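You operate a simulated robot arm through the tools that you are given. There is no shell and no other tool. Be economical: measure what you need, move in short steps, check, and stop when the job is done.

Carry out the task below with a simulated two-armed robot. There is one attempt and no reset: what you move stays moved.

Task
Grease the clamped bar's bright end and lay it on the yellow mat.
Fine: a patch over the end, by the brush from the tin; brush back, lid shut, clamp off. Set down upright: leads bench brush. A coat counts when it lies all over at full strength: go over it till it gets no stronger.

The check looks at the end state, three seconds after you hand in, the way a careful person would. Anything else that was tipped, shoved, dropped, spilled or broken makes it a failure. A push-on lid holds only when it is set on centred and level and pressed home; a screw cap is set on level and turned clockwise until tight.

Robot
Two 7-joint arms with two-finger parallel grippers on one trunk, on a base that drives. Base frame: it is fixed to the floor where the robot stands at the start and does not move with it; the origin is under the middle of the robot, x ahead of it, y to its left, z up; the surface under the hand at the start is at about z = 0.85. Units: m, degrees, N and s.
The left shoulder is at the start at [0.06, 0.189, 1.203], the right one opposite. With the tool pointing down near the work surface each hand reaches from about 0.1 to 0.64 m from the robot's upright axis, wherever it stands, measured 20 degrees to its own side. Places, roughly: bar grease tin [0.6, 0, 0.9]; bar grease tin lid [0.6, 0, 0.9]; bar jig clamp lever [0.3, 0.1, 0.9]; yellow mat [0.4, 0.4, 0.9]. Payload 3.43 kg a hand.
Tool frame (each hand has its own): the origin (TCP) lies between the finger pads and is the grasp point; the fingertips stand 0.03 m ahead of it; z points along the fingers, y is the line along which they close. Largest opening 0.094 m; finger width 0.028, thickness 0.01; the body of the gripper, 0.05 by 0.096 m, starts 0.055 m behind the TCP.
Orientation is that of the tool frame in the base frame, as a unit quaternion [x, y, z, w]. With the fingers straight down and closing along the base's y, the tool's x points along the base's -x, its y along +y and its z along -z.

Tools
- The arms move only by the tool arm_command. It takes "left_commands", "right_commands" or both (then of equal length, played together; a hand with none holds still); each is a list of rows, each an object (a shift or turn left out is 0, a gripper value left out holds the last) with "travel": the shift along the tool's x, y, z in units of 200 mm (1.0 is 200 mm), a list of three; "rot": the turn, a rotation vector about the tool's x, y, z in units of 45 degrees (1.0 is 45 degrees), a list of three; "jaw": the closure, from 0 (fully open) to 1 (shut). In form: [{"travel": [tx, ty, tz], "rot": [rx, ry, rz], "jaw": jaw}, ...]. A call has 1 to 10 rows; each row is the pose to reach, as a shift and turn from the pose commanded when the call began, along the tool's axes at that moment. A call with a number of a shift or a turn outside -1 to 1 is refused whole. Each row takes 0.2 s and may step no farther than 0.05 m and 8.6 degrees from the row before; otherwise, or with a gripper value out of range, the whole call is refused. A pose out of reach is approached as far as the arm can. The call stops where the force on the tool passes 40 N (or 10 N more than at its start, if that is more) or the arm is blocked; 0.2 s more then pass. The fingers move at their own pace (about 0.153 m/s each) and stop on an object; they squeeze with about 23 N. The grip force told is the motor's: it shows also when the fingers shut on nothing. Time passes only in rows, and 0.2 s behind the last, so rows that repeat a pose let the fingers close. The reply holds the time, the measured pose of the TCP, the force on the tool along the base axes, the opening and the grip force, in the units named above and with some noise, with the torque about the TCP (base axes, N m) and any sound that the robot's microphone picked up, and new pictures: "views" is both (left out), scene, wrist or none (wrist: the cameras of the hands that moved).
- Cameras (640 x 400 px; columns grow to the right, rows downward): "scene" is now at [0.0008, 0.0275, 1.7398]; the picture's right is [0.40, -0.92, 0.00], its down [-0.79, -0.34, -0.50] and it looks along [0.46, 0.20, -0.86] (base axes); focal length 269 px, centre (320, 200). "left" rides on the left gripper at [0.076, -0.014, -0.103] in its tool frame; the picture's right is [0.18, 0.98, 0.00], its down [-0.75, 0.14, -0.64] and it looks along [-0.63, 0.12, 0.77] (tool axes); focal length 243 px, centre (320, 200). "right" rides on the right gripper at [0.076, 0.014, -0.103] in its tool frame; the picture's right is [-0.18, 0.98, 0.00], its down [-0.75, -0.14, -0.64] and it looks along [-0.63, -0.12, 0.77] (tool axes); focal length 243 px, centre (320, 200). There is no depth. A picture from a camera that has moved, and an enlarged one, comes with that camera's place and axes in the base frame and with its lens.
- slide_trunk(by): slides the trunk up (or, below 0, down) by that many m; the arms and the scene camera ride with it, the base frame stays. It gives what a move gives, with no picture.
- roll_base(legs): drives the robot by 1 to 6 legs, each [ahead, left, turn to the left] in m, m and degrees, along the robot's own axes; the way and the turn of a leg run together, so that a leg with both is an arc; at most 1.5 m and 180 degrees a leg. The arms and the cameras ride along, it lands a little off, and it stops where it bumps. It gives what a move gives, and a new picture of the scene camera.
- pan_tilt(pan, tilt): turns the head with the scene camera to pan (to the left, within 86 degrees either way) and tilt (down, from -29 to 69), counted from straight ahead of the robot. It gives what a move gives, and a new picture of the scene camera.
- zoom(camera, box): a new picture of the part [left, top, right, bottom] of that camera's present view, enlarged. No time passes.
- job_done(): hands the job in; it is judged then, once.

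Work in short steps. Places have to be worked out from the pictures, the camera data and where the tool is seen: move nearer, look again, correct. Check each grasp and each placing, and mend what went wrong. You have 120 turns and 260 pictures in all, those below and enlarged ones among them. Open the grippers and draw the arms clear of the work before you hand the job in, unless the task says otherwise; then end with one line.

The tools are called after "Request:" as a command line: name --argument value ..., lists and objects as JSON in quotes. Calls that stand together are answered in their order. arm_command: Moves the arms, as the interface text tells. Its arguments: {"type":"object","properties":{"left_commands":{"type":"array","items":{"type":"object","properties":{"travel":{"type":"array","items":{"type":"number"}},"rot":{"type":"array","items":{"type":"number"}},"jaw":{"type":"number"}}}},"right_commands":{"type":"array","items":{"type":"object","properties":{"travel":{"type":"array","items":{"type":"number"}},"rot":{"type":"array","items":{"type":"number"}},"jaw":{"type":"number"}}}},"views":{"type":"string","enum":["both","scene","wrist","none"]}},"required":[]} The other tools are called the same way: slide_trunk (by) slides the trunk up or down; roll_base (legs) drives the base; pan_tilt (pan, tilt) turns the head that bears the scene camera; zoom (camera, box) takes an enlarged picture of a part of a camera's view; job_done () hands the job in.

At the start:

```text
time_s: 0.0
left_ee_pos: [0.4005, 0.1847, 1.1779]
left_ee_rot: [0.001, 1.0, 0.0, 0.0]
left_contact_force: [-0.3, 0.6, 0.5]
left_moment: [0.01, -0.02, -0.01]
left_width: 0.0939
left_finger_force: 0.1
right_ee_pos: [0.3441, -0.0619, 1.2055]
right_ee_rot: [0.0, 1.0, 0.0, 0.0]
right_contact_force: [0.1, -0.6, 0.5]
right_moment: [0.02, 0.01, 0.02]
right_width: 0.0939
right_finger_force: 0.0
trunk travel left (down, up): [-0.875, 0.115]
robot x, y, heading: [0.0018, 0.0015, 0.0]
head pan, tilt: [23.5, 59.9]
```

scene: 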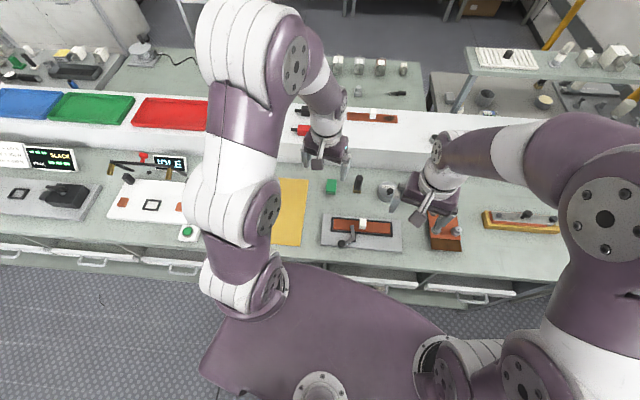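
right: 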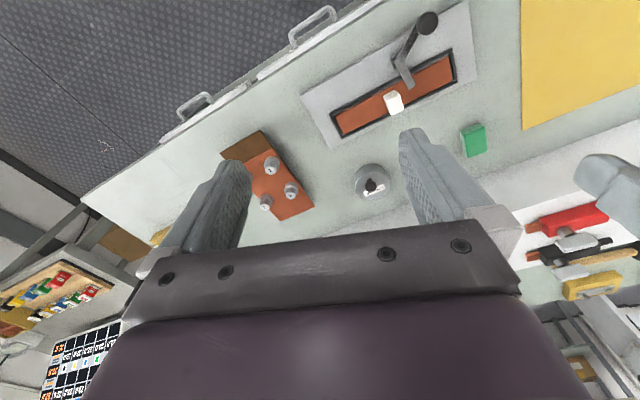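
left: 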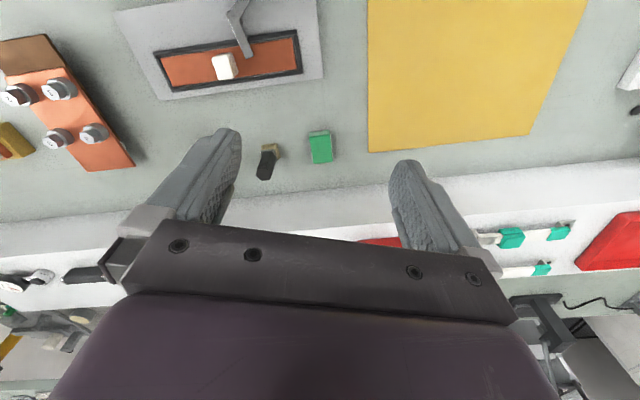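

The jig, tin and brush appear near the middle of the bench. I'll enlarge these areas before moving.

Request:
zoom --camera "scene" --box '[260, 160, 480, 270]'

Request:
zoom --camera "left" --box '[100, 0, 420, 200]'

Request:
zoom --camera "right" --box '[240, 0, 560, 200]'

```text
2.91 times, centred on (370, 215) of scene
camera zoom: at [0.0008, 0.0275, 1.7398], right [0.4, -0.92, 0.0], down [-0.79, -0.34, -0.5], along [0.46, 0.2, -0.86], focal length 783 px, centre (174, 156)
```

zoom: 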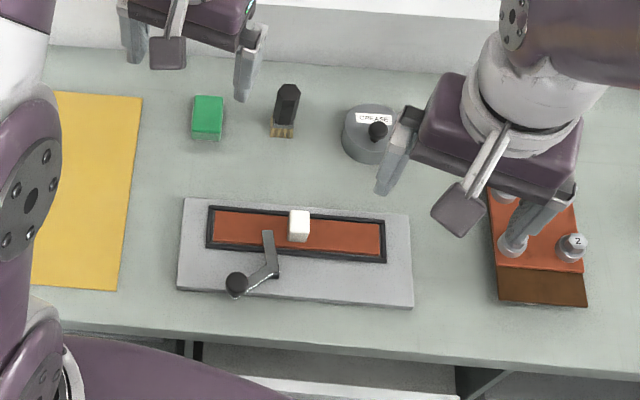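

```text
2.00 times, centred on (260, 100) of left
camera zoom: at [0.3243, 0.172, 1.2823], right [-0.18, 0.98, 0.0], down [0.75, 0.14, 0.64], along [0.63, 0.12, -0.77], focal length 485 px, centre (440, 400)
```

zoom: 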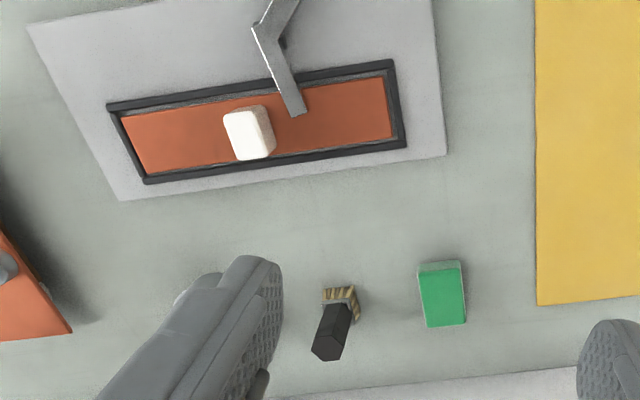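

```text
2.00 times, centred on (400, 100) of right
camera zoom: at [0.2672, -0.0488, 1.3083], right [0.18, 0.98, 0.0], down [0.75, -0.14, 0.64], along [0.63, -0.12, -0.77], focal length 485 px, centre (160, 400)
```

zoom: 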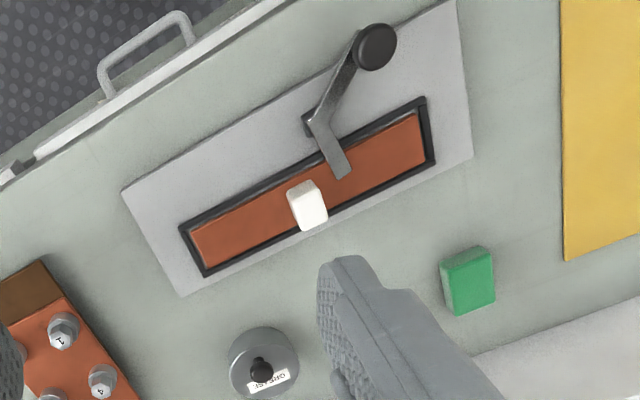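

The bar lies in the jig near (0.42, 0.05), with the tin near (0.58, 0.0) and the brush near (0.55, 0.11). I'll move the right hand aside and put the left camera over the jig.

Request:
arm_command --left_commands '[{"travel": [-0.03, -0.13, 0.13]}, {"travel": [-0.06, -0.27, 0.26]}, {"travel": [-0.09, -0.4, 0.39]}, {"travel": [-0.12, -0.54, 0.52]}, {"travel": [-0.15, -0.675, 0.65]}]' --right_commands '[{"travel": [0, -0.2, 0]}, {"travel": [0, -0.4, 0]}, {"travel": [0, -0.6, 0]}, {"travel": [0, -0.8, 0]}, {"travel": [0, -1.0, 0]}]' --views "both"

```text
time_s: 1.2
left_ee_pos: [0.4303, 0.0466, 1.048]
left_ee_rot: [-0.001, 1.0, 0.001, 0.0]
left_contact_force: [0.0, -0.8, -0.2]
left_moment: [0.0, 0.01, 0.0]
left_width: 0.0941
left_finger_force: 0.0
right_ee_pos: [0.3446, -0.265, 1.204]
right_ee_rot: [0.0, 1.0, 0.0, 0.0]
right_contact_force: [0.4, 0.8, 0.5]
right_moment: [0.01, 0.0, 0.01]
right_width: 0.0939
right_finger_force: 0.0
trunk travel left (down, up): [-0.875, 0.115]
robot x, y, heading: [0.0019, -0.0004, -0.2]
head pan, tilt: [23.5, 59.9]
camera scene: at [0.0021, 0.0243, 1.7399], right [0.4, -0.92, 0.0], down [-0.79, -0.34, -0.5], along [0.46, 0.2, -0.86], focal length 269 px, centre (320, 200)
camera right: at [0.2688, -0.2524, 1.3071], right [0.18, 0.98, 0.0], down [0.75, -0.14, 0.64], along [0.63, -0.12, -0.77], focal length 243 px, centre (320, 200)
camera left: at [0.3546, 0.0339, 1.1515], right [-0.18, 0.98, 0.0], down [0.75, 0.14, 0.64], along [0.63, 0.12, -0.77], focal length 243 px, centre (320, 200)
```

scene: 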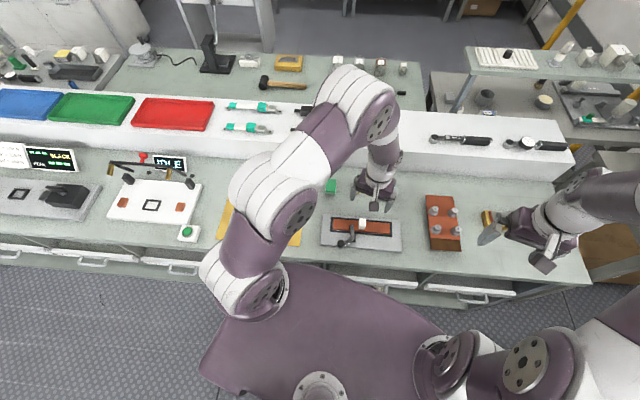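
right: 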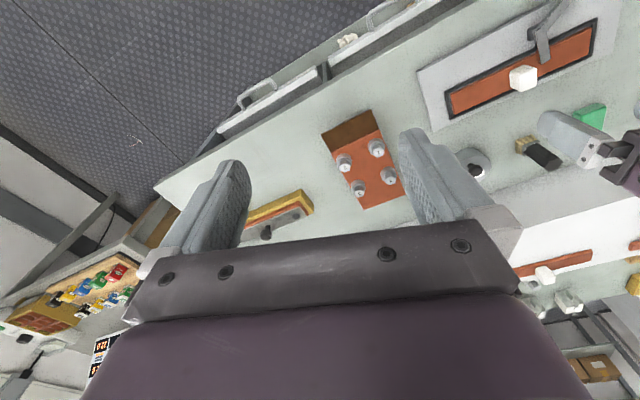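
left: 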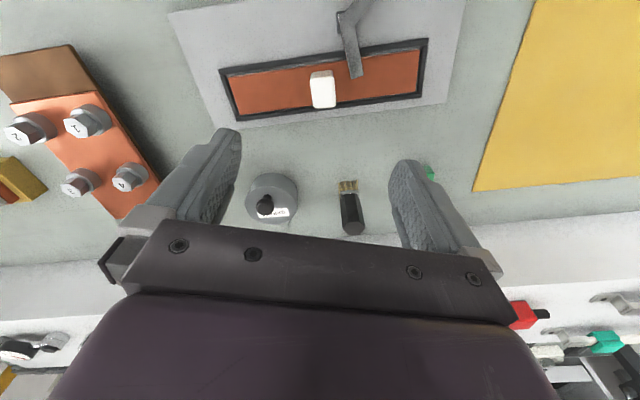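

I'll enlarge the jig to find the bar's bright end.

Request:
zoom --camera "left" --box '[200, 0, 440, 150]'

Request:
zoom --camera "left" --box '[220, 140, 440, 260]'

Request:
zoom --camera "scene" --box '[320, 30, 440, 100]'

Request:
zoom --camera "scene" --box '[300, 190, 420, 260]'

```text
2.67 times, centred on (320, 75) of left
camera zoom: at [0.3546, 0.0339, 1.1515], right [-0.18, 0.98, 0.0], down [0.75, 0.14, 0.64], along [0.63, 0.12, -0.77], focal length 647 px, centre (320, 533)
```

zoom: 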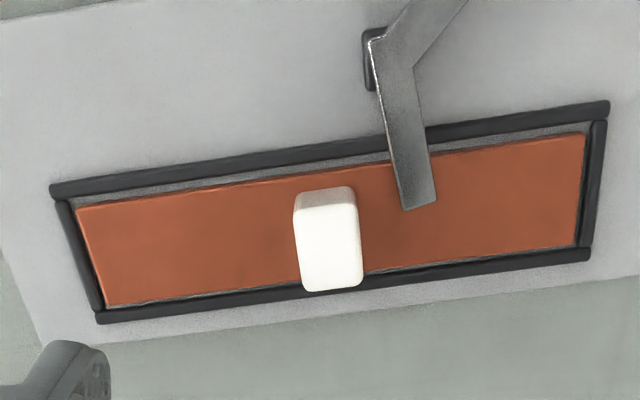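

```text
2.91 times, centred on (330, 200) of left
camera zoom: at [0.3546, 0.0339, 1.1515], right [-0.18, 0.98, 0.0], down [0.75, 0.14, 0.64], along [0.63, 0.12, -0.77], focal length 706 px, centre (291, 200)
```

zoom: 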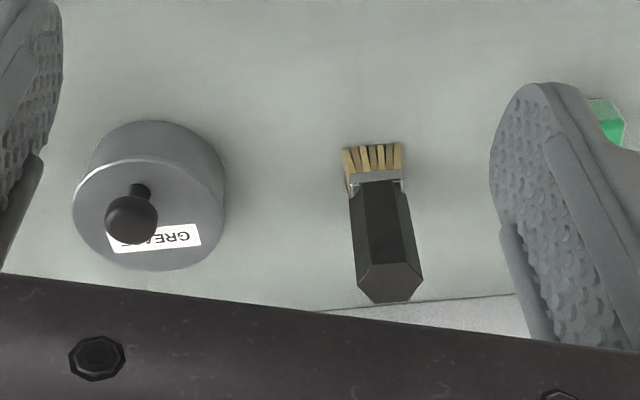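

```text
5.33 times, centred on (380, 65) of scene
camera zoom: at [0.0021, 0.0243, 1.7399], right [0.4, -0.92, 0.0], down [-0.79, -0.34, -0.5], along [0.46, 0.2, -0.86], focal length 1436 px, centre (0, 920)
```

zoom: 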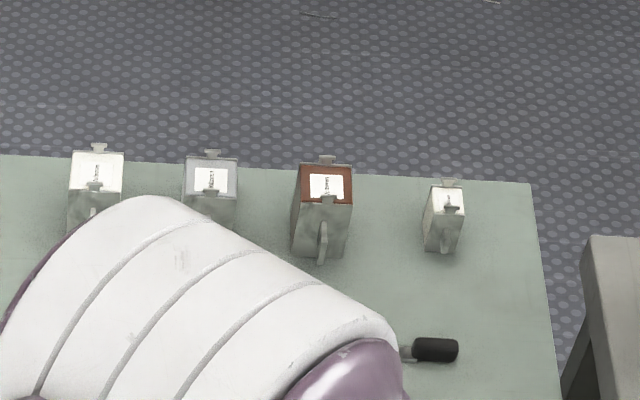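

```text
5.33 times, centred on (360, 225) of scene
camera zoom: at [0.0021, 0.0243, 1.7399], right [0.4, -0.92, 0.0], down [-0.79, -0.34, -0.5], along [0.46, 0.2, -0.86], focal length 1436 px, centre (107, 67)
```

zoom: 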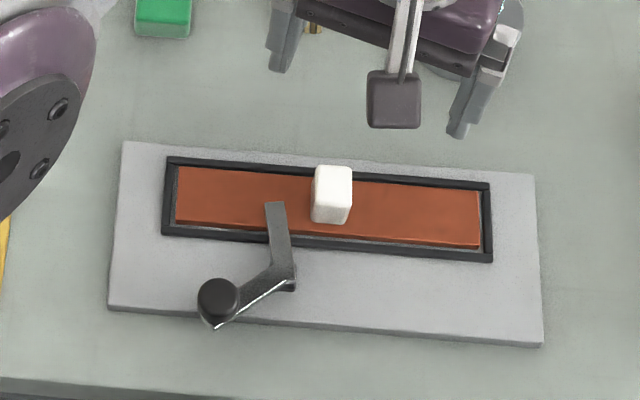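

Both ends look similarly coloured, so I'll enlarge each of them.

Request:
zoom --camera "left" --box '[215, 60, 325, 130]'

Request:
zoom --camera "left" --box '[325, 30, 435, 100]'

```text
5.71 times, centred on (270, 95) of left
camera zoom: at [0.3546, 0.0339, 1.1515], right [-0.18, 0.98, 0.0], down [0.75, 0.14, 0.64], along [0.63, 0.12, -0.77], focal length 1386 px, centre (606, 800)
```

zoom: 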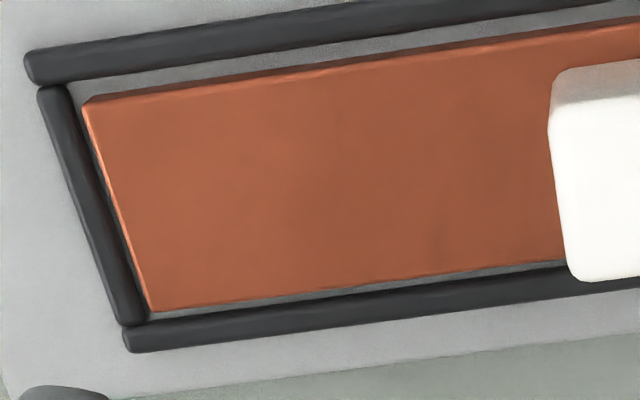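

```text
5.71 times, centred on (380, 65) of left
camera zoom: at [0.3546, 0.0339, 1.1515], right [-0.18, 0.98, 0.0], down [0.75, 0.14, 0.64], along [0.63, 0.12, -0.77], focal length 1386 px, centre (-23, 971)
```

zoom: 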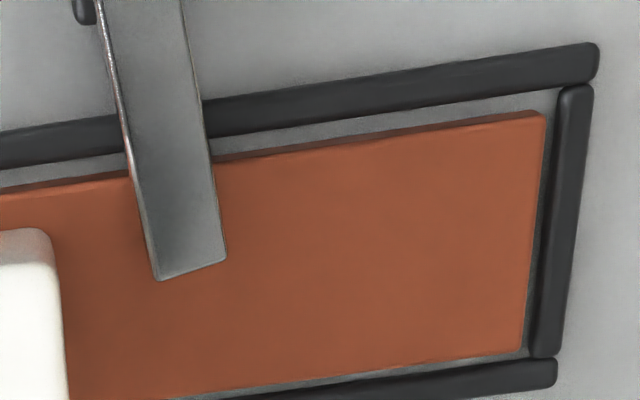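

The -y (robot's right) end looks slightly brighter. I'll lower the left camera for a closer comparison.

Request:
arm_command --left_commands '[{"travel": [0, -0.1, 0.15]}, {"travel": [0, -0.2, 0.35]}]' --views "wrist"

```text
time_s: 1.8
left_ee_pos: [0.4319, 0.0059, 0.9771]
left_ee_rot: [0.0, 1.0, 0.001, 0.001]
left_contact_force: [0.3, -0.7, 0.2]
left_moment: [0.03, -0.01, 0.03]
left_width: 0.094
left_finger_force: 0.0
right_ee_pos: [0.3455, -0.2644, 1.2051]
right_ee_rot: [0.0, 1.0, 0.0, -0.001]
right_contact_force: [-0.7, -0.1, 0.3]
right_moment: [0.02, 0.03, 0.01]
right_width: 0.0941
right_finger_force: 0.0
trunk travel left (down, up): [-0.875, 0.115]
robot x, y, heading: [-0.0019, -0.002, 0.1]
head pan, tilt: [23.5, 59.9]
camera left: at [0.3565, -0.0056, 1.0802], right [-0.18, 0.98, 0.0], down [0.75, 0.14, 0.64], along [0.63, 0.12, -0.77], focal length 243 px, centre (320, 200)
```

left: 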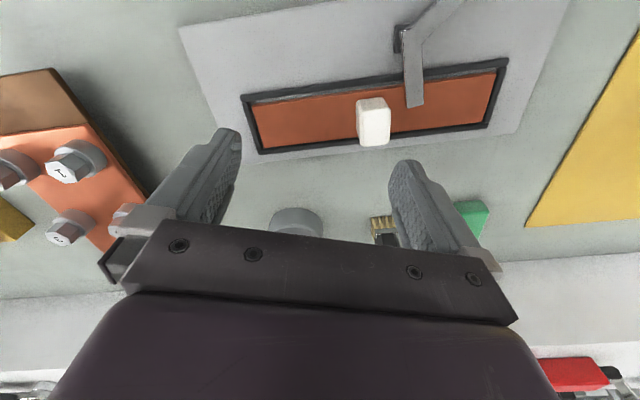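

Request:
zoom --camera "left" --box '[235, 50, 395, 150]'

Request:
zoom --camera "left" --box '[360, 40, 520, 140]'

Request:
zoom --camera "left" --box '[235, 40, 520, 160]'

```text
4.00 times, centred on (315, 100) of left
camera zoom: at [0.3565, -0.0056, 1.0802], right [-0.18, 0.98, 0.0], down [0.75, 0.14, 0.64], along [0.63, 0.12, -0.77], focal length 970 px, centre (340, 600)
```

zoom: 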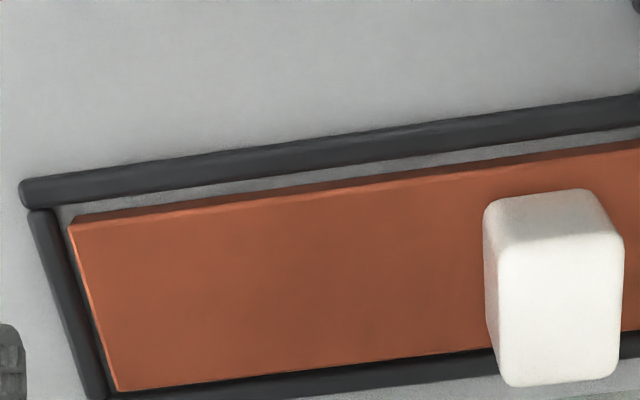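

```text
4.00 times, centred on (440, 90) of left
camera zoom: at [0.3565, -0.0056, 1.0802], right [-0.18, 0.98, 0.0], down [0.75, 0.14, 0.64], along [0.63, 0.12, -0.77], focal length 970 px, centre (-160, 640)
```

zoom: 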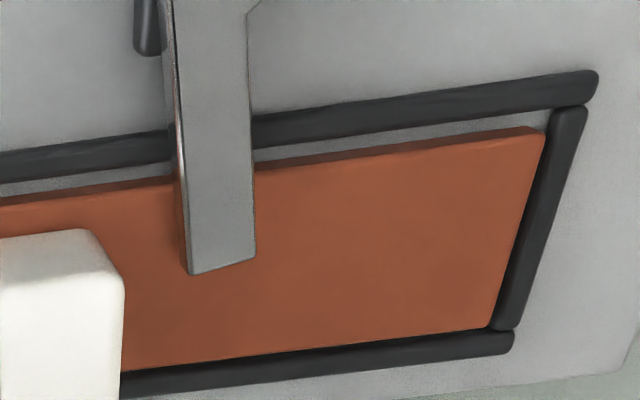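

```text
2.25 times, centred on (378, 100) of left
camera zoom: at [0.3565, -0.0056, 1.0802], right [-0.18, 0.98, 0.0], down [0.75, 0.14, 0.64], along [0.63, 0.12, -0.77], focal length 545 px, centre (191, 425)
```

zoom: 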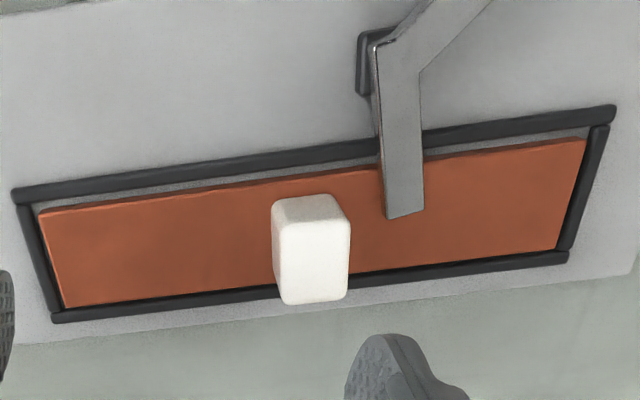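

No sharp difference is visible, so I'll compare again once the scene is clear. The left hand backs off toward the brush and the right hand comes over to inspect the tin.

Request:
arm_command --left_commands '[{"travel": [-0.03, 0.19, -0.07]}, {"travel": [-0.06, 0.38, -0.14]}, {"travel": [-0.1, 0.57, -0.21]}, {"travel": [-0.15, 0.76, -0.28]}, {"travel": [-0.2, 0.97, -0.35]}, {"travel": [-0.2, 0.97, -0.35]}, {"travel": [-0.2, 0.97, -0.35]}]' --right_commands '[{"travel": [-0.125, 0.14, 0.11]}, {"travel": [-0.25, 0.28, 0.22]}, {"travel": [-0.375, 0.42, 0.33]}, {"travel": [-0.5, 0.56, 0.44]}, {"travel": [-0.625, 0.7, 0.55]}, {"travel": [-0.75, 0.85, 0.66]}, {"travel": [-0.875, 1.0, 0.78]}]' --views "both"

```text
time_s: 3.4
left_ee_pos: [0.4733, 0.2039, 1.0492]
left_ee_rot: [0.0, 1.0, 0.0, -0.001]
left_contact_force: [0.7, 1.3, 0.1]
left_moment: [-0.01, 0.0, 0.01]
left_width: 0.0939
left_finger_force: 0.1
right_ee_pos: [0.5205, -0.0612, 1.0497]
right_ee_rot: [0.0, 1.0, 0.0, 0.001]
right_contact_force: [1.3, 0.6, -0.1]
right_moment: [0.0, 0.05, -0.01]
right_width: 0.094
right_finger_force: 0.1
trunk travel left (down, up): [-0.875, 0.115]
robot x, y, heading: [0.0019, 0.0021, 0.0]
head pan, tilt: [23.5, 59.9]
camera scene: at [0.0029, 0.0288, 1.7398], right [0.4, -0.92, 0.0], down [-0.79, -0.34, -0.5], along [0.46, 0.2, -0.87], focal length 269 px, centre (320, 200)
camera right: at [0.4437, -0.0475, 1.1522], right [0.18, 0.98, 0.0], down [0.75, -0.14, 0.64], along [0.63, -0.12, -0.77], focal length 243 px, centre (320, 200)
camera left: at [0.3969, 0.1923, 1.1506], right [-0.18, 0.98, 0.0], down [0.75, 0.14, 0.64], along [0.63, 0.12, -0.77], focal length 243 px, centre (320, 200)
```

scene: 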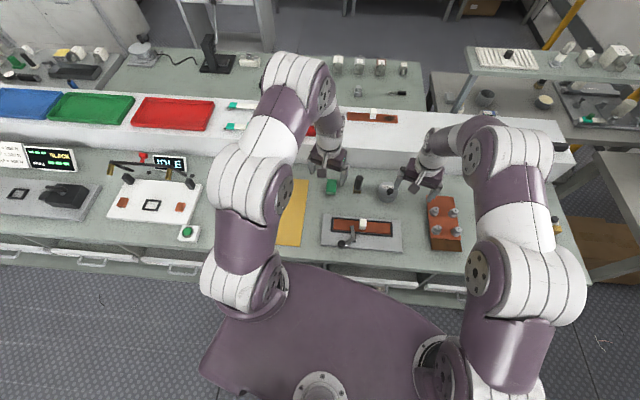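
right: 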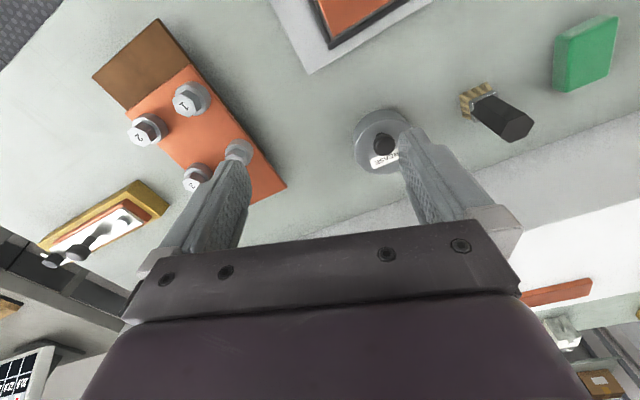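
left: 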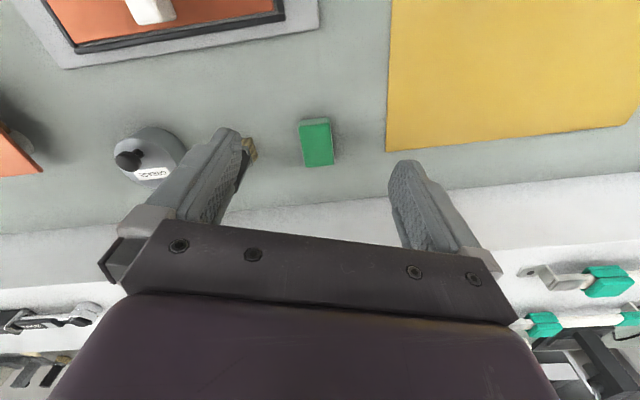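

The knob triangulates to about (0.582, 0.0, 0.90) and the brush to about (0.568, 0.115), standing upright. I'll check the bar again with nothing in the way.

Request:
zoom --camera "scene" --box '[315, 205, 411, 265]'

Request:
zoom --camera "right" --box '[330, 60, 550, 190]'

Request:
zoom --camera "scene" --box '[340, 100, 420, 130]'

```text
6.67 times, centred on (363, 235) of scene
camera zoom: at [0.0029, 0.0288, 1.7398], right [0.4, -0.92, 0.0], down [-0.79, -0.34, -0.5], along [0.46, 0.2, -0.87], focal length 1795 px, centre (33, -33)
```

zoom: 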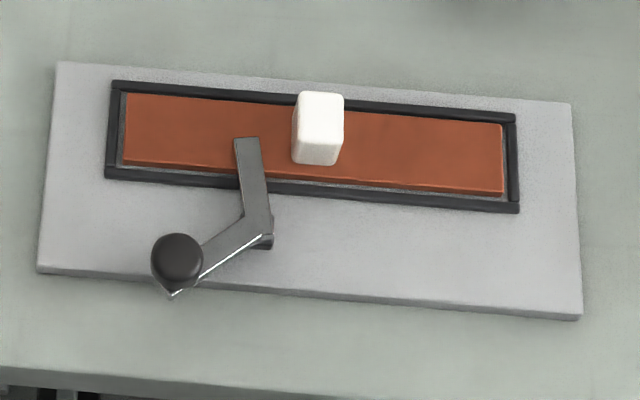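

```text
2.91 times, centred on (440, 125) of right
camera zoom: at [0.4437, -0.0475, 1.1522], right [0.18, 0.98, 0.0], down [0.75, -0.14, 0.64], along [0.63, -0.12, -0.77], focal length 706 px, centre (-29, 418)
```

zoom: 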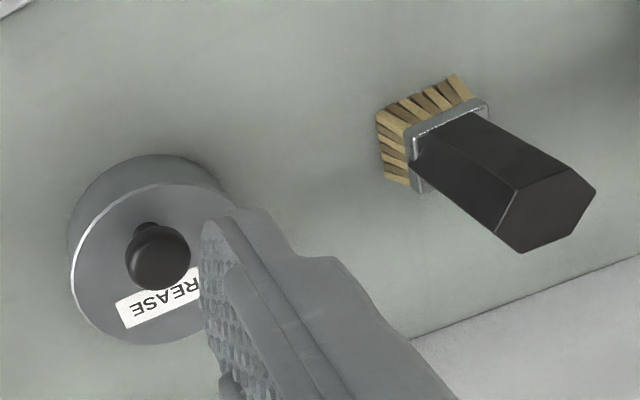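

```text
8.00 times, centred on (380, 115) of scene
camera zoom: at [0.0029, 0.0288, 1.7398], right [0.4, -0.92, 0.0], down [-0.79, -0.34, -0.5], along [0.46, 0.2, -0.87], focal length 2154 px, centre (-160, 880)
```

zoom: 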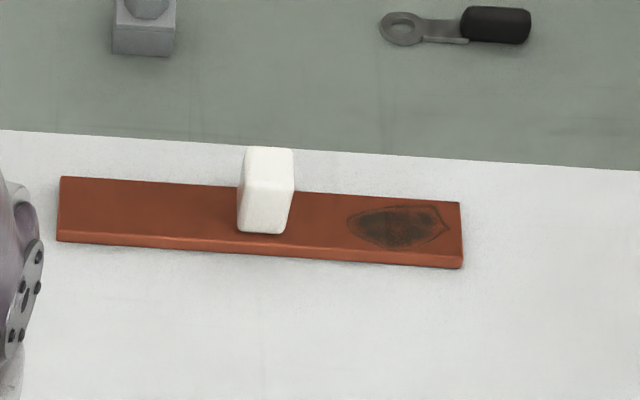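

The spare bar on the shelf carries a tarnish spot on its right (-y) end, and this bar's right end is the cleaned, free one, so the -y end is the one to grease. I'll move the right hand above the tin knob.

Request:
arm_command --right_commands '[{"travel": [-0.1, 0.1, 0.1]}, {"travel": [-0.2, 0.2, 0.25]}, {"travel": [-0.308, 0.305, 0.4]}, {"travel": [-0.308, 0.305, 0.45]}]' --views "wrist"

```text
time_s: 4.4
left_ee_pos: [0.4705, 0.2032, 1.0484]
left_ee_rot: [0.0, 1.0, -0.001, 0.0]
left_contact_force: [0.6, 0.2, -1.1]
left_moment: [0.0, -0.02, 0.0]
left_width: 0.094
left_finger_force: 0.1
right_ee_pos: [0.5814, -0.0001, 0.9593]
right_ee_rot: [0.0, 1.0, -0.001, 0.0]
right_contact_force: [1.1, -0.2, 0.5]
right_moment: [-0.03, 0.0, 0.02]
right_width: 0.094
right_finger_force: 0.0
trunk travel left (down, up): [-0.875, 0.115]
robot x, y, heading: [-0.0003, 0.0009, 0.3]
head pan, tilt: [23.5, 59.9]
camera right: at [0.5056, 0.013, 1.0626], right [0.18, 0.98, 0.0], down [0.75, -0.14, 0.64], along [0.63, -0.12, -0.77], focal length 243 px, centre (320, 200)
```

right: 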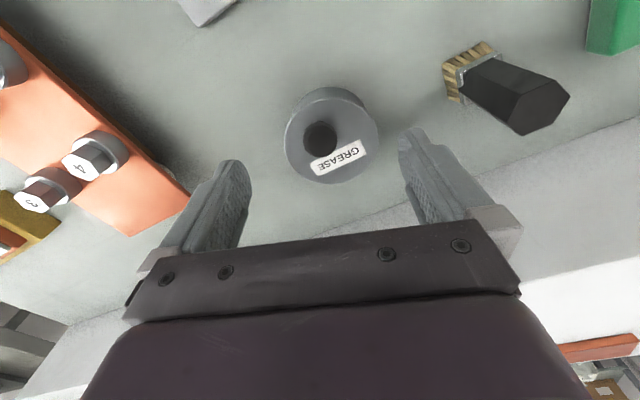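

The knob lies directly under the hand at about (0.583, -0.002). I'll descend until the tips straddle it, then close.

Request:
arm_command --right_commands '[{"travel": [-0.005, -0.005, 0.1]}, {"travel": [-0.005, -0.008, 0.185]}, {"travel": [-0.005, -0.008, 0.185], "jaw": 1}, {"travel": [-0.005, -0.008, 0.185], "jaw": 1}, {"travel": [-0.005, -0.008, 0.185], "jaw": 1}]' --views "wrist"

```text
time_s: 5.6
left_ee_pos: [0.472, 0.2062, 1.0486]
left_ee_rot: [0.0, 1.0, -0.001, 0.0]
left_contact_force: [-0.1, 0.3, -0.1]
left_moment: [-0.02, -0.02, -0.02]
left_width: 0.0939
left_finger_force: 0.0
right_ee_pos: [0.5827, 0.0009, 0.9232]
right_ee_rot: [-0.002, 1.0, 0.001, 0.0]
right_contact_force: [-0.6, 15.2, -1.8]
right_moment: [0.55, 0.04, 0.08]
right_width: 0.0222
right_finger_force: 45.3
trunk travel left (down, up): [-0.875, 0.115]
robot x, y, heading: [0.0005, -0.0008, 0.1]
head pan, tilt: [23.5, 59.9]
camera right: at [0.5058, 0.0133, 1.0257], right [0.18, 0.98, 0.0], down [0.75, -0.14, 0.64], along [0.63, -0.12, -0.77], focal length 243 px, centre (320, 200)
```

right: 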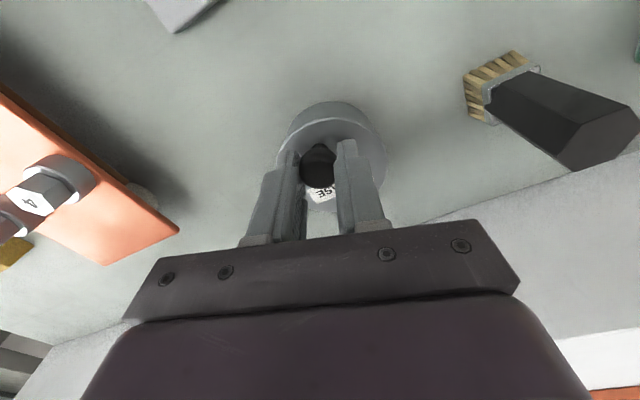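

The knob is gripped (0.022 m) with a 15 N sideways load. I'll relieve it in y and then lift gently.

Request:
arm_command --right_commands '[{"travel": [0, 0.015, 0]}, {"travel": [0, 0.015, -0.05]}, {"travel": [0, 0.015, -0.1]}]' --views "wrist"

```text
time_s: 6.4
left_ee_pos: [0.4759, 0.2052, 1.0454]
left_ee_rot: [0.0, 1.0, -0.001, -0.003]
left_contact_force: [-0.4, -0.1, -0.7]
left_moment: [0.04, 0.01, 0.01]
left_width: 0.0942
left_finger_force: 0.0
right_ee_pos: [0.5854, 0.0013, 0.9407]
right_ee_rot: [0.0, 1.0, -0.001, -0.002]
right_contact_force: [10.2, 10.6, -22.3]
right_moment: [-0.15, 0.35, -0.01]
right_width: 0.0225
right_finger_force: 45.1
trunk travel left (down, up): [-0.875, 0.115]
robot x, y, heading: [-0.0015, -0.0021, 0.2]
head pan, tilt: [23.5, 59.9]
camera right: at [0.5091, 0.0152, 1.0429], right [0.18, 0.98, 0.0], down [0.76, -0.14, 0.64], along [0.63, -0.12, -0.77], focal length 243 px, centre (320, 200)
```

right: 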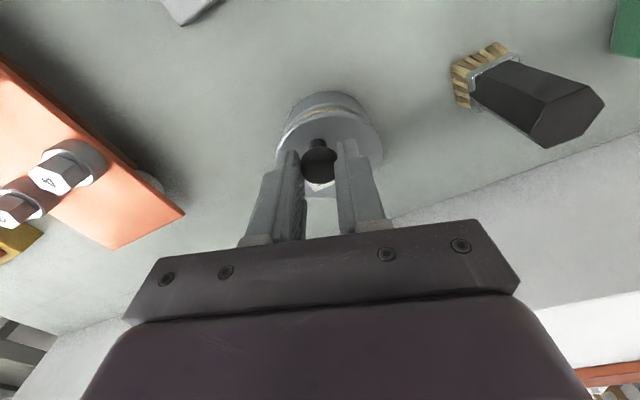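

The lid seems to have risen by 17 mm under 22 N. I'll enlarge the view to see whether the tin stayed down.

Request:
zoom --camera "right" --box '[240, 70, 420, 220]'

Request:
zoom --camera "scene" --box '[340, 160, 450, 230]'

```text
2.67 times, centred on (330, 145) of right
camera zoom: at [0.5091, 0.0152, 1.0429], right [0.18, 0.98, 0.0], down [0.76, -0.14, 0.64], along [0.63, -0.12, -0.77], focal length 647 px, centre (293, 347)
```

zoom: 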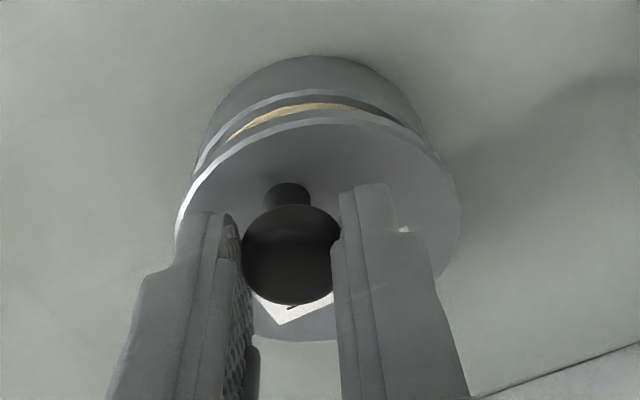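

```text
5.71 times, centred on (395, 195) of scene
camera zoom: at [0.0083, 0.0303, 1.7395], right [0.4, -0.92, 0.0], down [-0.8, -0.35, -0.5], along [0.46, 0.2, -0.87], focal length 1538 px, centre (-109, 229)
```

zoom: 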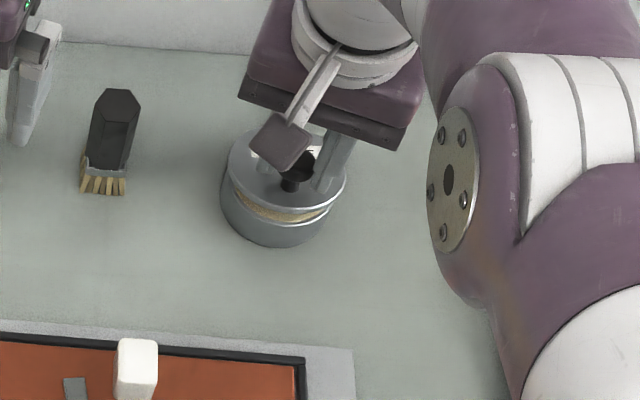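

The lid is off and the tin stayed in place, with yellow grease inside. I'll keep the lid in the right hand, lift it clear and draw it to the right.

Request:
arm_command --right_commands '[{"travel": [0, 0, -0.15]}, {"travel": [0, 0, -0.35]}, {"travel": [0, 0, -0.55]}, {"travel": [0.1, -0.18, -0.6]}, {"travel": [0.2, -0.36, -0.65]}, {"travel": [0.3, -0.54, -0.65]}, {"travel": [0.4, -0.72, -0.65]}, {"travel": [0.5, -0.9, -0.65]}, {"travel": [0.55, -1.0, -0.65]}]' --views "both"

```text
time_s: 6.8
left_ee_pos: [0.4743, 0.2045, 1.0479]
left_ee_rot: [0.0, 1.0, -0.001, -0.001]
left_contact_force: [-0.4, 0.3, 1.0]
left_moment: [0.01, 0.04, -0.01]
left_width: 0.0941
left_finger_force: 0.1
right_ee_pos: [0.585, 0.0039, 0.966]
right_ee_rot: [0.0, 1.0, 0.002, 0.002]
right_contact_force: [0.2, 0.0, -0.4]
right_moment: [-0.03, 0.04, 0.01]
right_width: 0.0001
right_finger_force: 32.8
trunk travel left (down, up): [-0.875, 0.115]
robot x, y, heading: [0.0011, -0.0013, -0.0]
head pan, tilt: [23.5, 59.9]
stopped in row 1 (right hand): the force on the tool passed its limit at 64 N (the readings are from after the stop); the commanded pose is now the measured one
camera scene: at [0.0048, 0.0278, 1.7404], right [0.4, -0.92, 0.0], down [-0.79, -0.35, -0.5], along [0.46, 0.2, -0.87], focal length 269 px, centre (320, 200)
camera right: at [0.5083, 0.0153, 1.0679], right [0.18, 0.98, 0.0], down [0.75, -0.14, 0.64], along [0.63, -0.12, -0.77], focal length 243 px, centre (320, 200)
```

scene: 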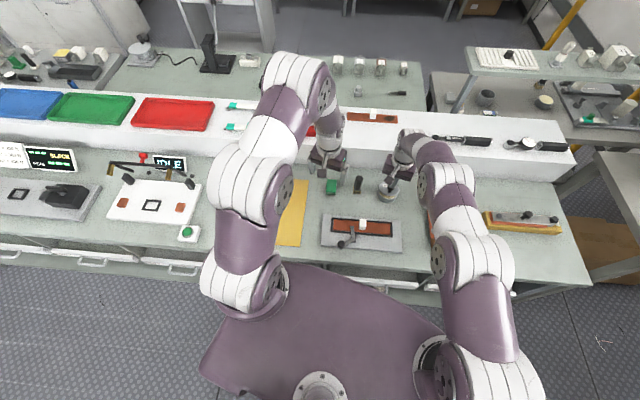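
right: 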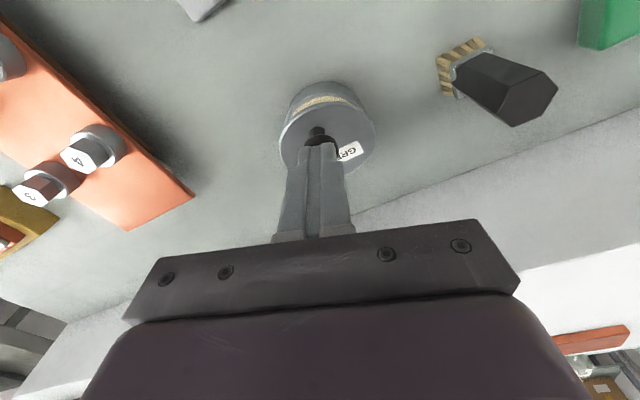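

The knob slipped out of the fingers, so I'll look at the tin's state.

Request:
zoom --camera "right" --box '[240, 60, 420, 200]'

Request:
zoom --camera "scene" --box '[340, 160, 430, 220]'

Request:
zoom --camera "left" --box '[90, 110, 230, 210]'

```text
2.86 times, centred on (330, 130) of right
camera zoom: at [0.5083, 0.0153, 1.0679], right [0.18, 0.98, 0.0], down [0.75, -0.14, 0.64], along [0.63, -0.12, -0.77], focal length 693 px, centre (291, 400)
```

zoom: 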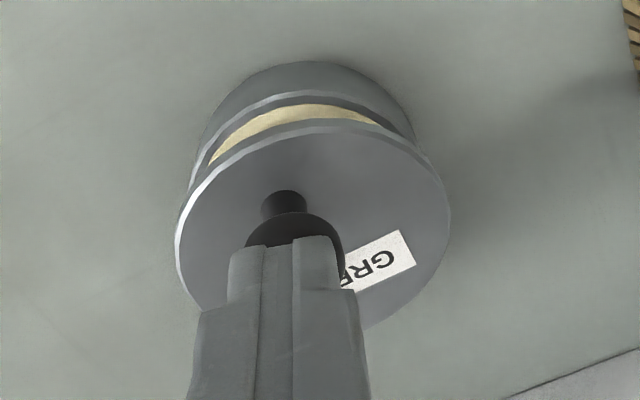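

```text
6.67 times, centred on (385, 190) of scene
camera zoom: at [0.0048, 0.0278, 1.7404], right [0.4, -0.92, 0.0], down [-0.79, -0.35, -0.5], along [0.46, 0.2, -0.87], focal length 1795 px, centre (-113, 267)
```

zoom: 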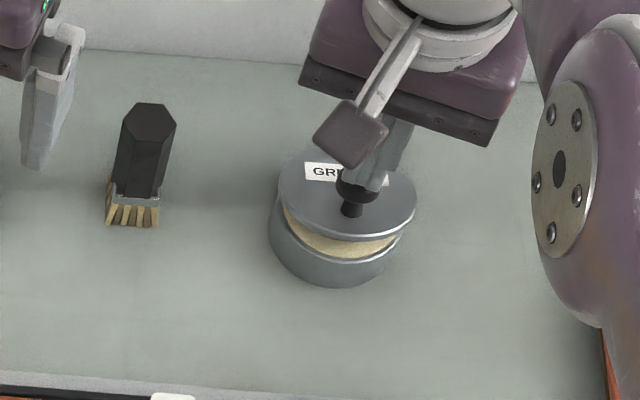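

```text
4.00 times, centred on (160, 160) of left
camera zoom: at [0.3982, 0.1919, 1.1508], right [-0.18, 0.98, 0.0], down [0.76, 0.14, 0.64], along [0.63, 0.12, -0.77], focal length 970 px, centre (960, 360)
```

zoom: 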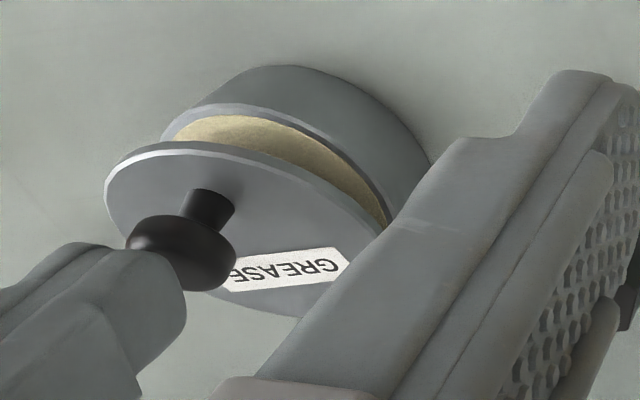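

The lid appears to be hinged on the far side and now stands part open. I'll back the right hand off and look at it from the front.

Request:
arm_command --right_commands '[{"travel": [0, 0, -0.15], "jaw": 1}, {"travel": [0.2, 0, -0.15]}, {"travel": [0.42, 0, -0.1]}, {"travel": [0.62, 0, 0.05]}]' --views "wrist"

```text
time_s: 7.8
left_ee_pos: [0.4726, 0.2051, 1.0478]
left_ee_rot: [0.001, 1.0, 0.0, 0.001]
left_contact_force: [0.1, 0.7, 0.0]
left_moment: [-0.02, 0.0, 0.0]
left_width: 0.094
left_finger_force: 0.1
right_ee_pos: [0.4598, 0.0037, 0.9549]
right_ee_rot: [-0.001, 1.0, 0.001, 0.002]
right_contact_force: [-0.2, 0.3, 0.3]
right_moment: [-0.01, 0.01, -0.01]
right_width: 0.0
right_finger_force: 32.4
trunk travel left (down, up): [-0.875, 0.115]
robot x, y, heading: [0.0003, -0.0013, -0.0]
head pan, tilt: [23.5, 59.9]
camera right: at [0.3829, 0.0163, 1.0574], right [0.18, 0.98, 0.0], down [0.75, -0.14, 0.65], along [0.63, -0.12, -0.76], focal length 243 px, centre (320, 200)
```

right: 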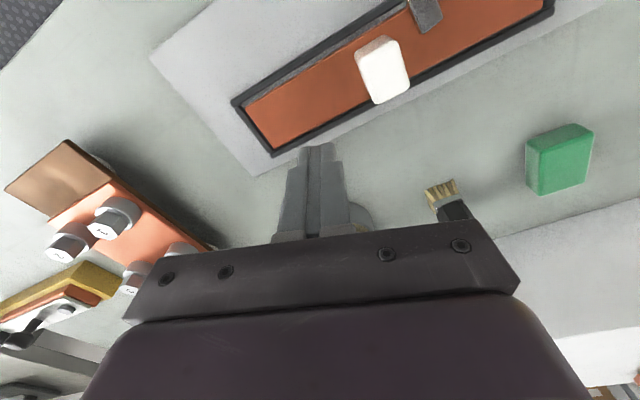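

Request:
zoom --camera "scene" --box '[350, 165, 425, 215]'

Request:
zoom --camera "left" --box '[90, 110, 230, 210]'

```text
8.00 times, centred on (388, 190) of scene
camera zoom: at [0.0017, 0.0284, 1.7398], right [0.4, -0.92, 0.0], down [-0.79, -0.35, -0.5], along [0.46, 0.2, -0.87], focal length 2154 px, centre (-220, 280)
```

zoom: 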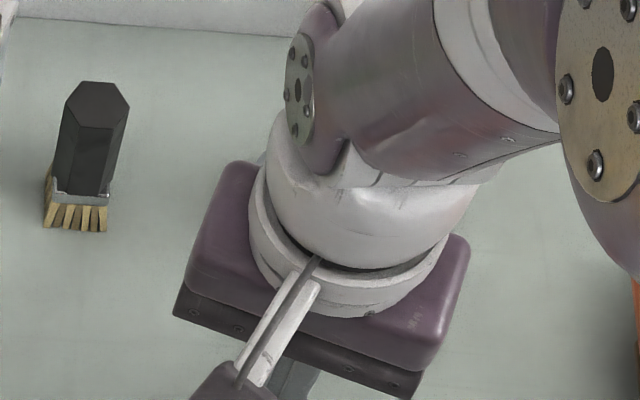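

```text
4.00 times, centred on (160, 160) of left
camera zoom: at [0.3961, 0.1922, 1.1509], right [-0.18, 0.98, 0.0], down [0.75, 0.14, 0.64], along [0.63, 0.12, -0.77], focal length 970 px, centre (960, 360)
```

zoom: 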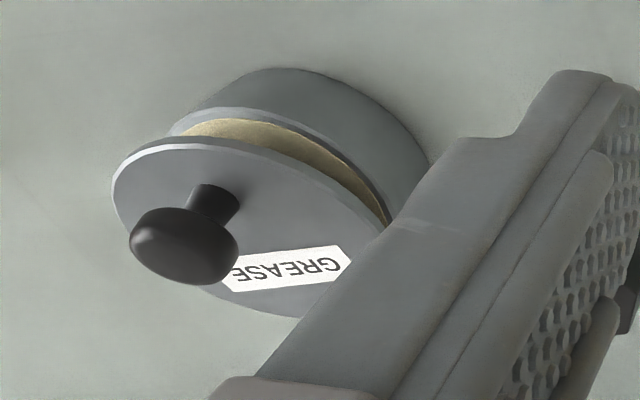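

The lid stays at a tilt, so I'll treat it as hinged at +x with friction. The knob is now near (0.587, 0.001, 0.911), and I'll regrip its ball with the fingertips only so it can pivot.

Request:
arm_command --right_commands '[{"travel": [0, 0, -0.15], "jaw": 0.4}, {"travel": [-0.22, 0, -0.15], "jaw": 0.4}, {"travel": [-0.44, 0, -0.15], "jaw": 0.4}, {"travel": [-0.636, -0.01, -0.15], "jaw": 0.4}, {"travel": [-0.636, -0.01, 0.0], "jaw": 0.4}, {"travel": [-0.636, -0.01, 0.08], "jaw": 0.4}]' --views "both"

```text
time_s: 9.2
left_ee_pos: [0.4732, 0.2041, 1.0481]
left_ee_rot: [0.0, 1.0, 0.001, 0.0]
left_contact_force: [0.6, -0.2, -0.9]
left_moment: [-0.03, 0.02, 0.01]
left_width: 0.0941
left_finger_force: 0.1
right_ee_pos: [0.5835, -0.0001, 0.9392]
right_ee_rot: [-0.001, 1.0, 0.001, 0.003]
right_contact_force: [-0.4, 1.1, -0.1]
right_moment: [0.0, 0.04, 0.02]
right_width: 0.0563
right_finger_force: 0.0
trunk travel left (down, up): [-0.875, 0.115]
robot x, y, heading: [-0.0001, -0.0006, 0.5]
head pan, tilt: [23.5, 59.9]
camera scene: at [0.0011, 0.0276, 1.7399], right [0.4, -0.92, 0.0], down [-0.79, -0.35, -0.5], along [0.46, 0.2, -0.86], focal length 269 px, centre (320, 200)
camera right: at [0.5068, 0.0145, 1.0411], right [0.18, 0.98, 0.0], down [0.75, -0.14, 0.65], along [0.63, -0.11, -0.76], focal length 243 px, centre (320, 200)
```

scene: 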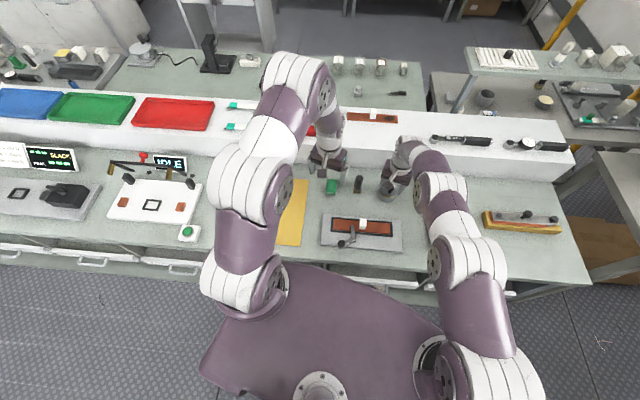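
right: 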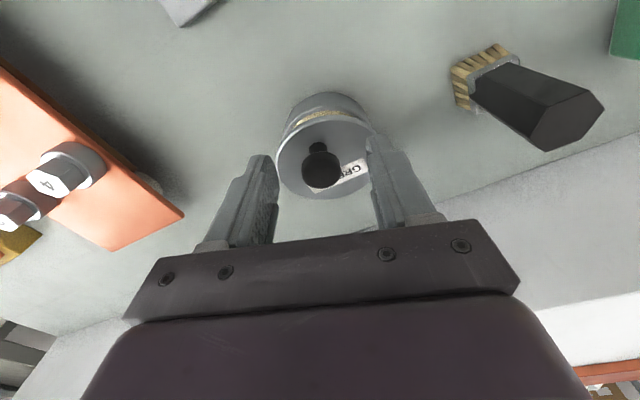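

Request:
zoom --camera "right" --box '[240, 70, 420, 210]'

```text
2.86 times, centred on (330, 140) of right
camera zoom: at [0.5068, 0.0145, 1.0411], right [0.18, 0.98, 0.0], down [0.75, -0.14, 0.65], along [0.63, -0.11, -0.76], focal length 693 px, centre (291, 371)
```

zoom: 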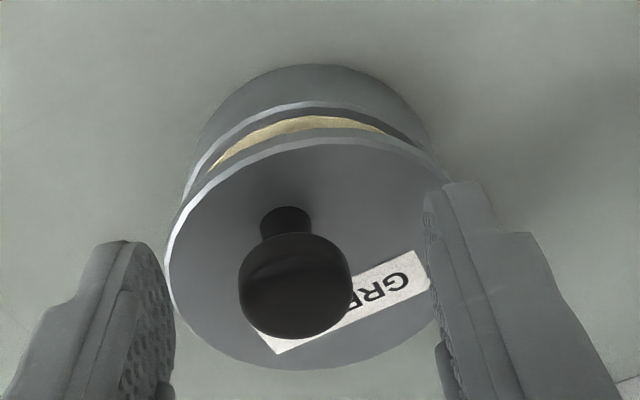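

The knob is between the fingertips. I'll close on it and follow the assumed hinge arc partway.

Request:
arm_command --right_commands '[{"travel": [-0.025, 0, 0], "jaw": 0.4}, {"travel": [-0.025, 0.005, 0.0], "jaw": 1}, {"travel": [-0.025, 0.005, 0.0], "jaw": 1}, {"travel": [-0.045, 0.005, -0.02], "jaw": 1}, {"travel": [-0.09, 0.005, -0.05], "jaw": 1}]' --views "wrist"

```text
time_s: 10.4
left_ee_pos: [0.4744, 0.2073, 1.0459]
left_ee_rot: [-0.001, 1.0, -0.001, 0.0]
left_contact_force: [-0.3, 0.0, 1.0]
left_moment: [0.02, -0.03, 0.03]
left_width: 0.0939
left_finger_force: 0.0
right_ee_pos: [0.5911, 0.0031, 0.945]
right_ee_rot: [-0.002, 1.0, 0.0, 0.0]
right_contact_force: [-0.1, 16.0, -26.4]
right_moment: [-0.2, 0.92, -0.02]
right_width: 0.0235
right_finger_force: 44.8
right hand out of reach, approached as far as the arm can: row 4, 5
trunk travel left (down, up): [-0.875, 0.115]
robot x, y, heading: [0.0037, 0.0023, 0.0]
head pan, tilt: [23.5, 59.9]
camera right: at [0.5153, 0.0156, 1.0465], right [0.18, 0.98, 0.0], down [0.75, -0.14, 0.64], along [0.63, -0.12, -0.77], focal length 243 px, centre (320, 200)
```

right: 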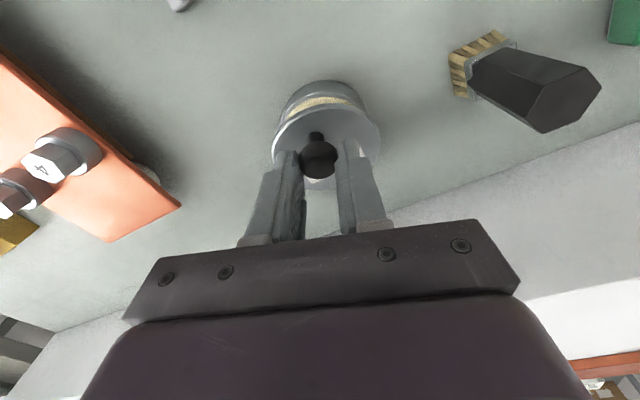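

The right arm is at its reach limit. I'll release, rise a little, and drive the base forward by 0.10 m.

Request:
arm_command --right_commands '[{"travel": [0, 0, 0], "jaw": 0.3}, {"travel": [0, 0, 0], "jaw": 0.3}, {"travel": [0.05, 0, -0.2], "jaw": 0.3}, {"travel": [0.1, 0, -0.4], "jaw": 0.3}]' --views "none"

Request:
roll_base --legs '[[0.1, 0, 0]]'

```text
time_s: 11.4
left_ee_pos: [0.4709, 0.2046, 1.0484]
left_ee_rot: [0.0, 1.0, 0.0, 0.001]
left_contact_force: [0.7, -0.2, -0.8]
left_moment: [0.01, 0.01, -0.03]
left_width: 0.094
left_finger_force: 0.0
right_ee_pos: [0.5695, 0.0001, 1.0273]
right_ee_rot: [-0.001, 1.0, 0.002, 0.003]
right_contact_force: [-0.1, 0.6, -1.1]
right_moment: [0.02, 0.0, 0.01]
right_width: 0.0657
right_finger_force: 0.0
trunk travel left (down, up): [-0.875, 0.115]
robot x, y, heading: [-0.0009, 0.0018, -0.0]
head pan, tilt: [23.5, 59.9]
```

```text
time_s: 12.4
left_ee_pos: [0.5046, 0.2105, 1.0467]
left_ee_rot: [-0.009, 1.0, -0.001, -0.003]
left_contact_force: [1.0, 0.4, -1.1]
left_moment: [0.01, 0.04, -0.02]
left_width: 0.094
left_finger_force: 0.0
right_ee_pos: [0.6072, 0.0082, 1.0257]
right_ee_rot: [-0.01, 1.0, 0.001, 0.001]
right_contact_force: [1.6, 1.2, -0.5]
right_moment: [0.01, 0.03, 0.0]
right_width: 0.066
right_finger_force: 0.0
trunk travel left (down, up): [-0.875, 0.115]
robot x, y, heading: [0.0317, -0.0038, 1.1]
head pan, tilt: [23.5, 59.9]
stopped in leg 1: the robot was blocked; the commanded pose is now the measured one
camera scene: at [0.0395, 0.026, 1.7398], right [0.42, -0.91, 0.0], down [-0.79, -0.36, -0.5], along [0.45, 0.21, -0.87], focal length 269 px, centre (320, 200)
```

scene: 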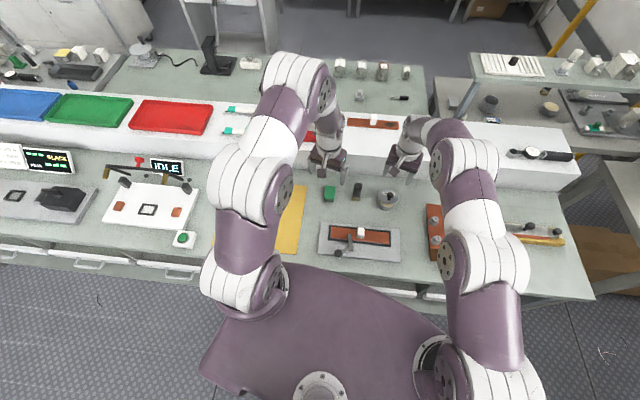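

The base moved about 0.033 m before it was blocked, which extends the reach. I'll check the lid state with enlarged views.

Request:
zoom --camera "scene" --box '[340, 170, 415, 220]'

Request:
zoom --camera "right" --box '[240, 40, 460, 180]'

```text
8.00 times, centred on (378, 195) of scene
camera zoom: at [0.0395, 0.026, 1.7398], right [0.42, -0.91, 0.0], down [-0.79, -0.36, -0.5], along [0.45, 0.21, -0.87], focal length 2154 px, centre (-140, 240)
```

zoom: 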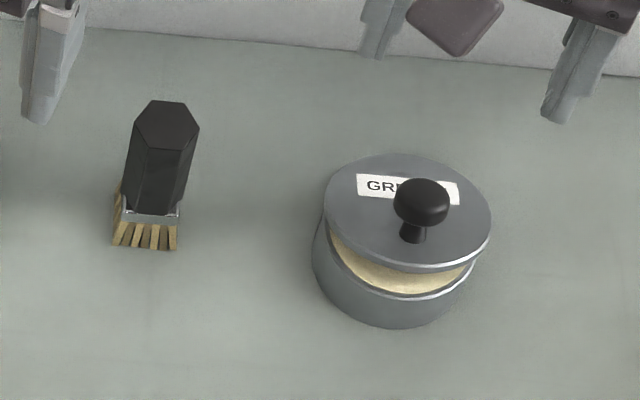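

```text
2.86 times, centred on (350, 110) of right
camera zoom: at [0.5302, 0.0185, 1.1275], right [0.16, 0.99, 0.0], down [0.76, -0.13, 0.64], along [0.63, -0.1, -0.77], focal length 693 px, centre (234, 457)
```

zoom: 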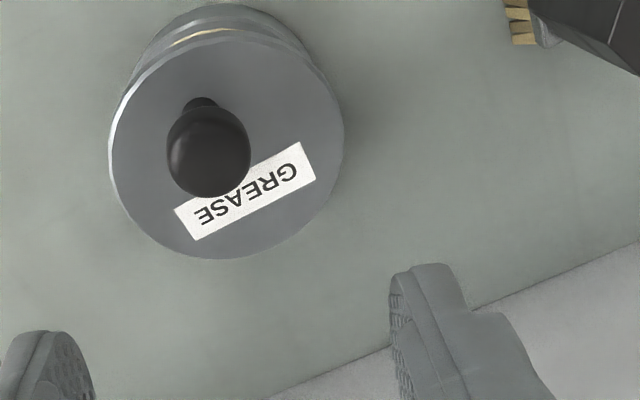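

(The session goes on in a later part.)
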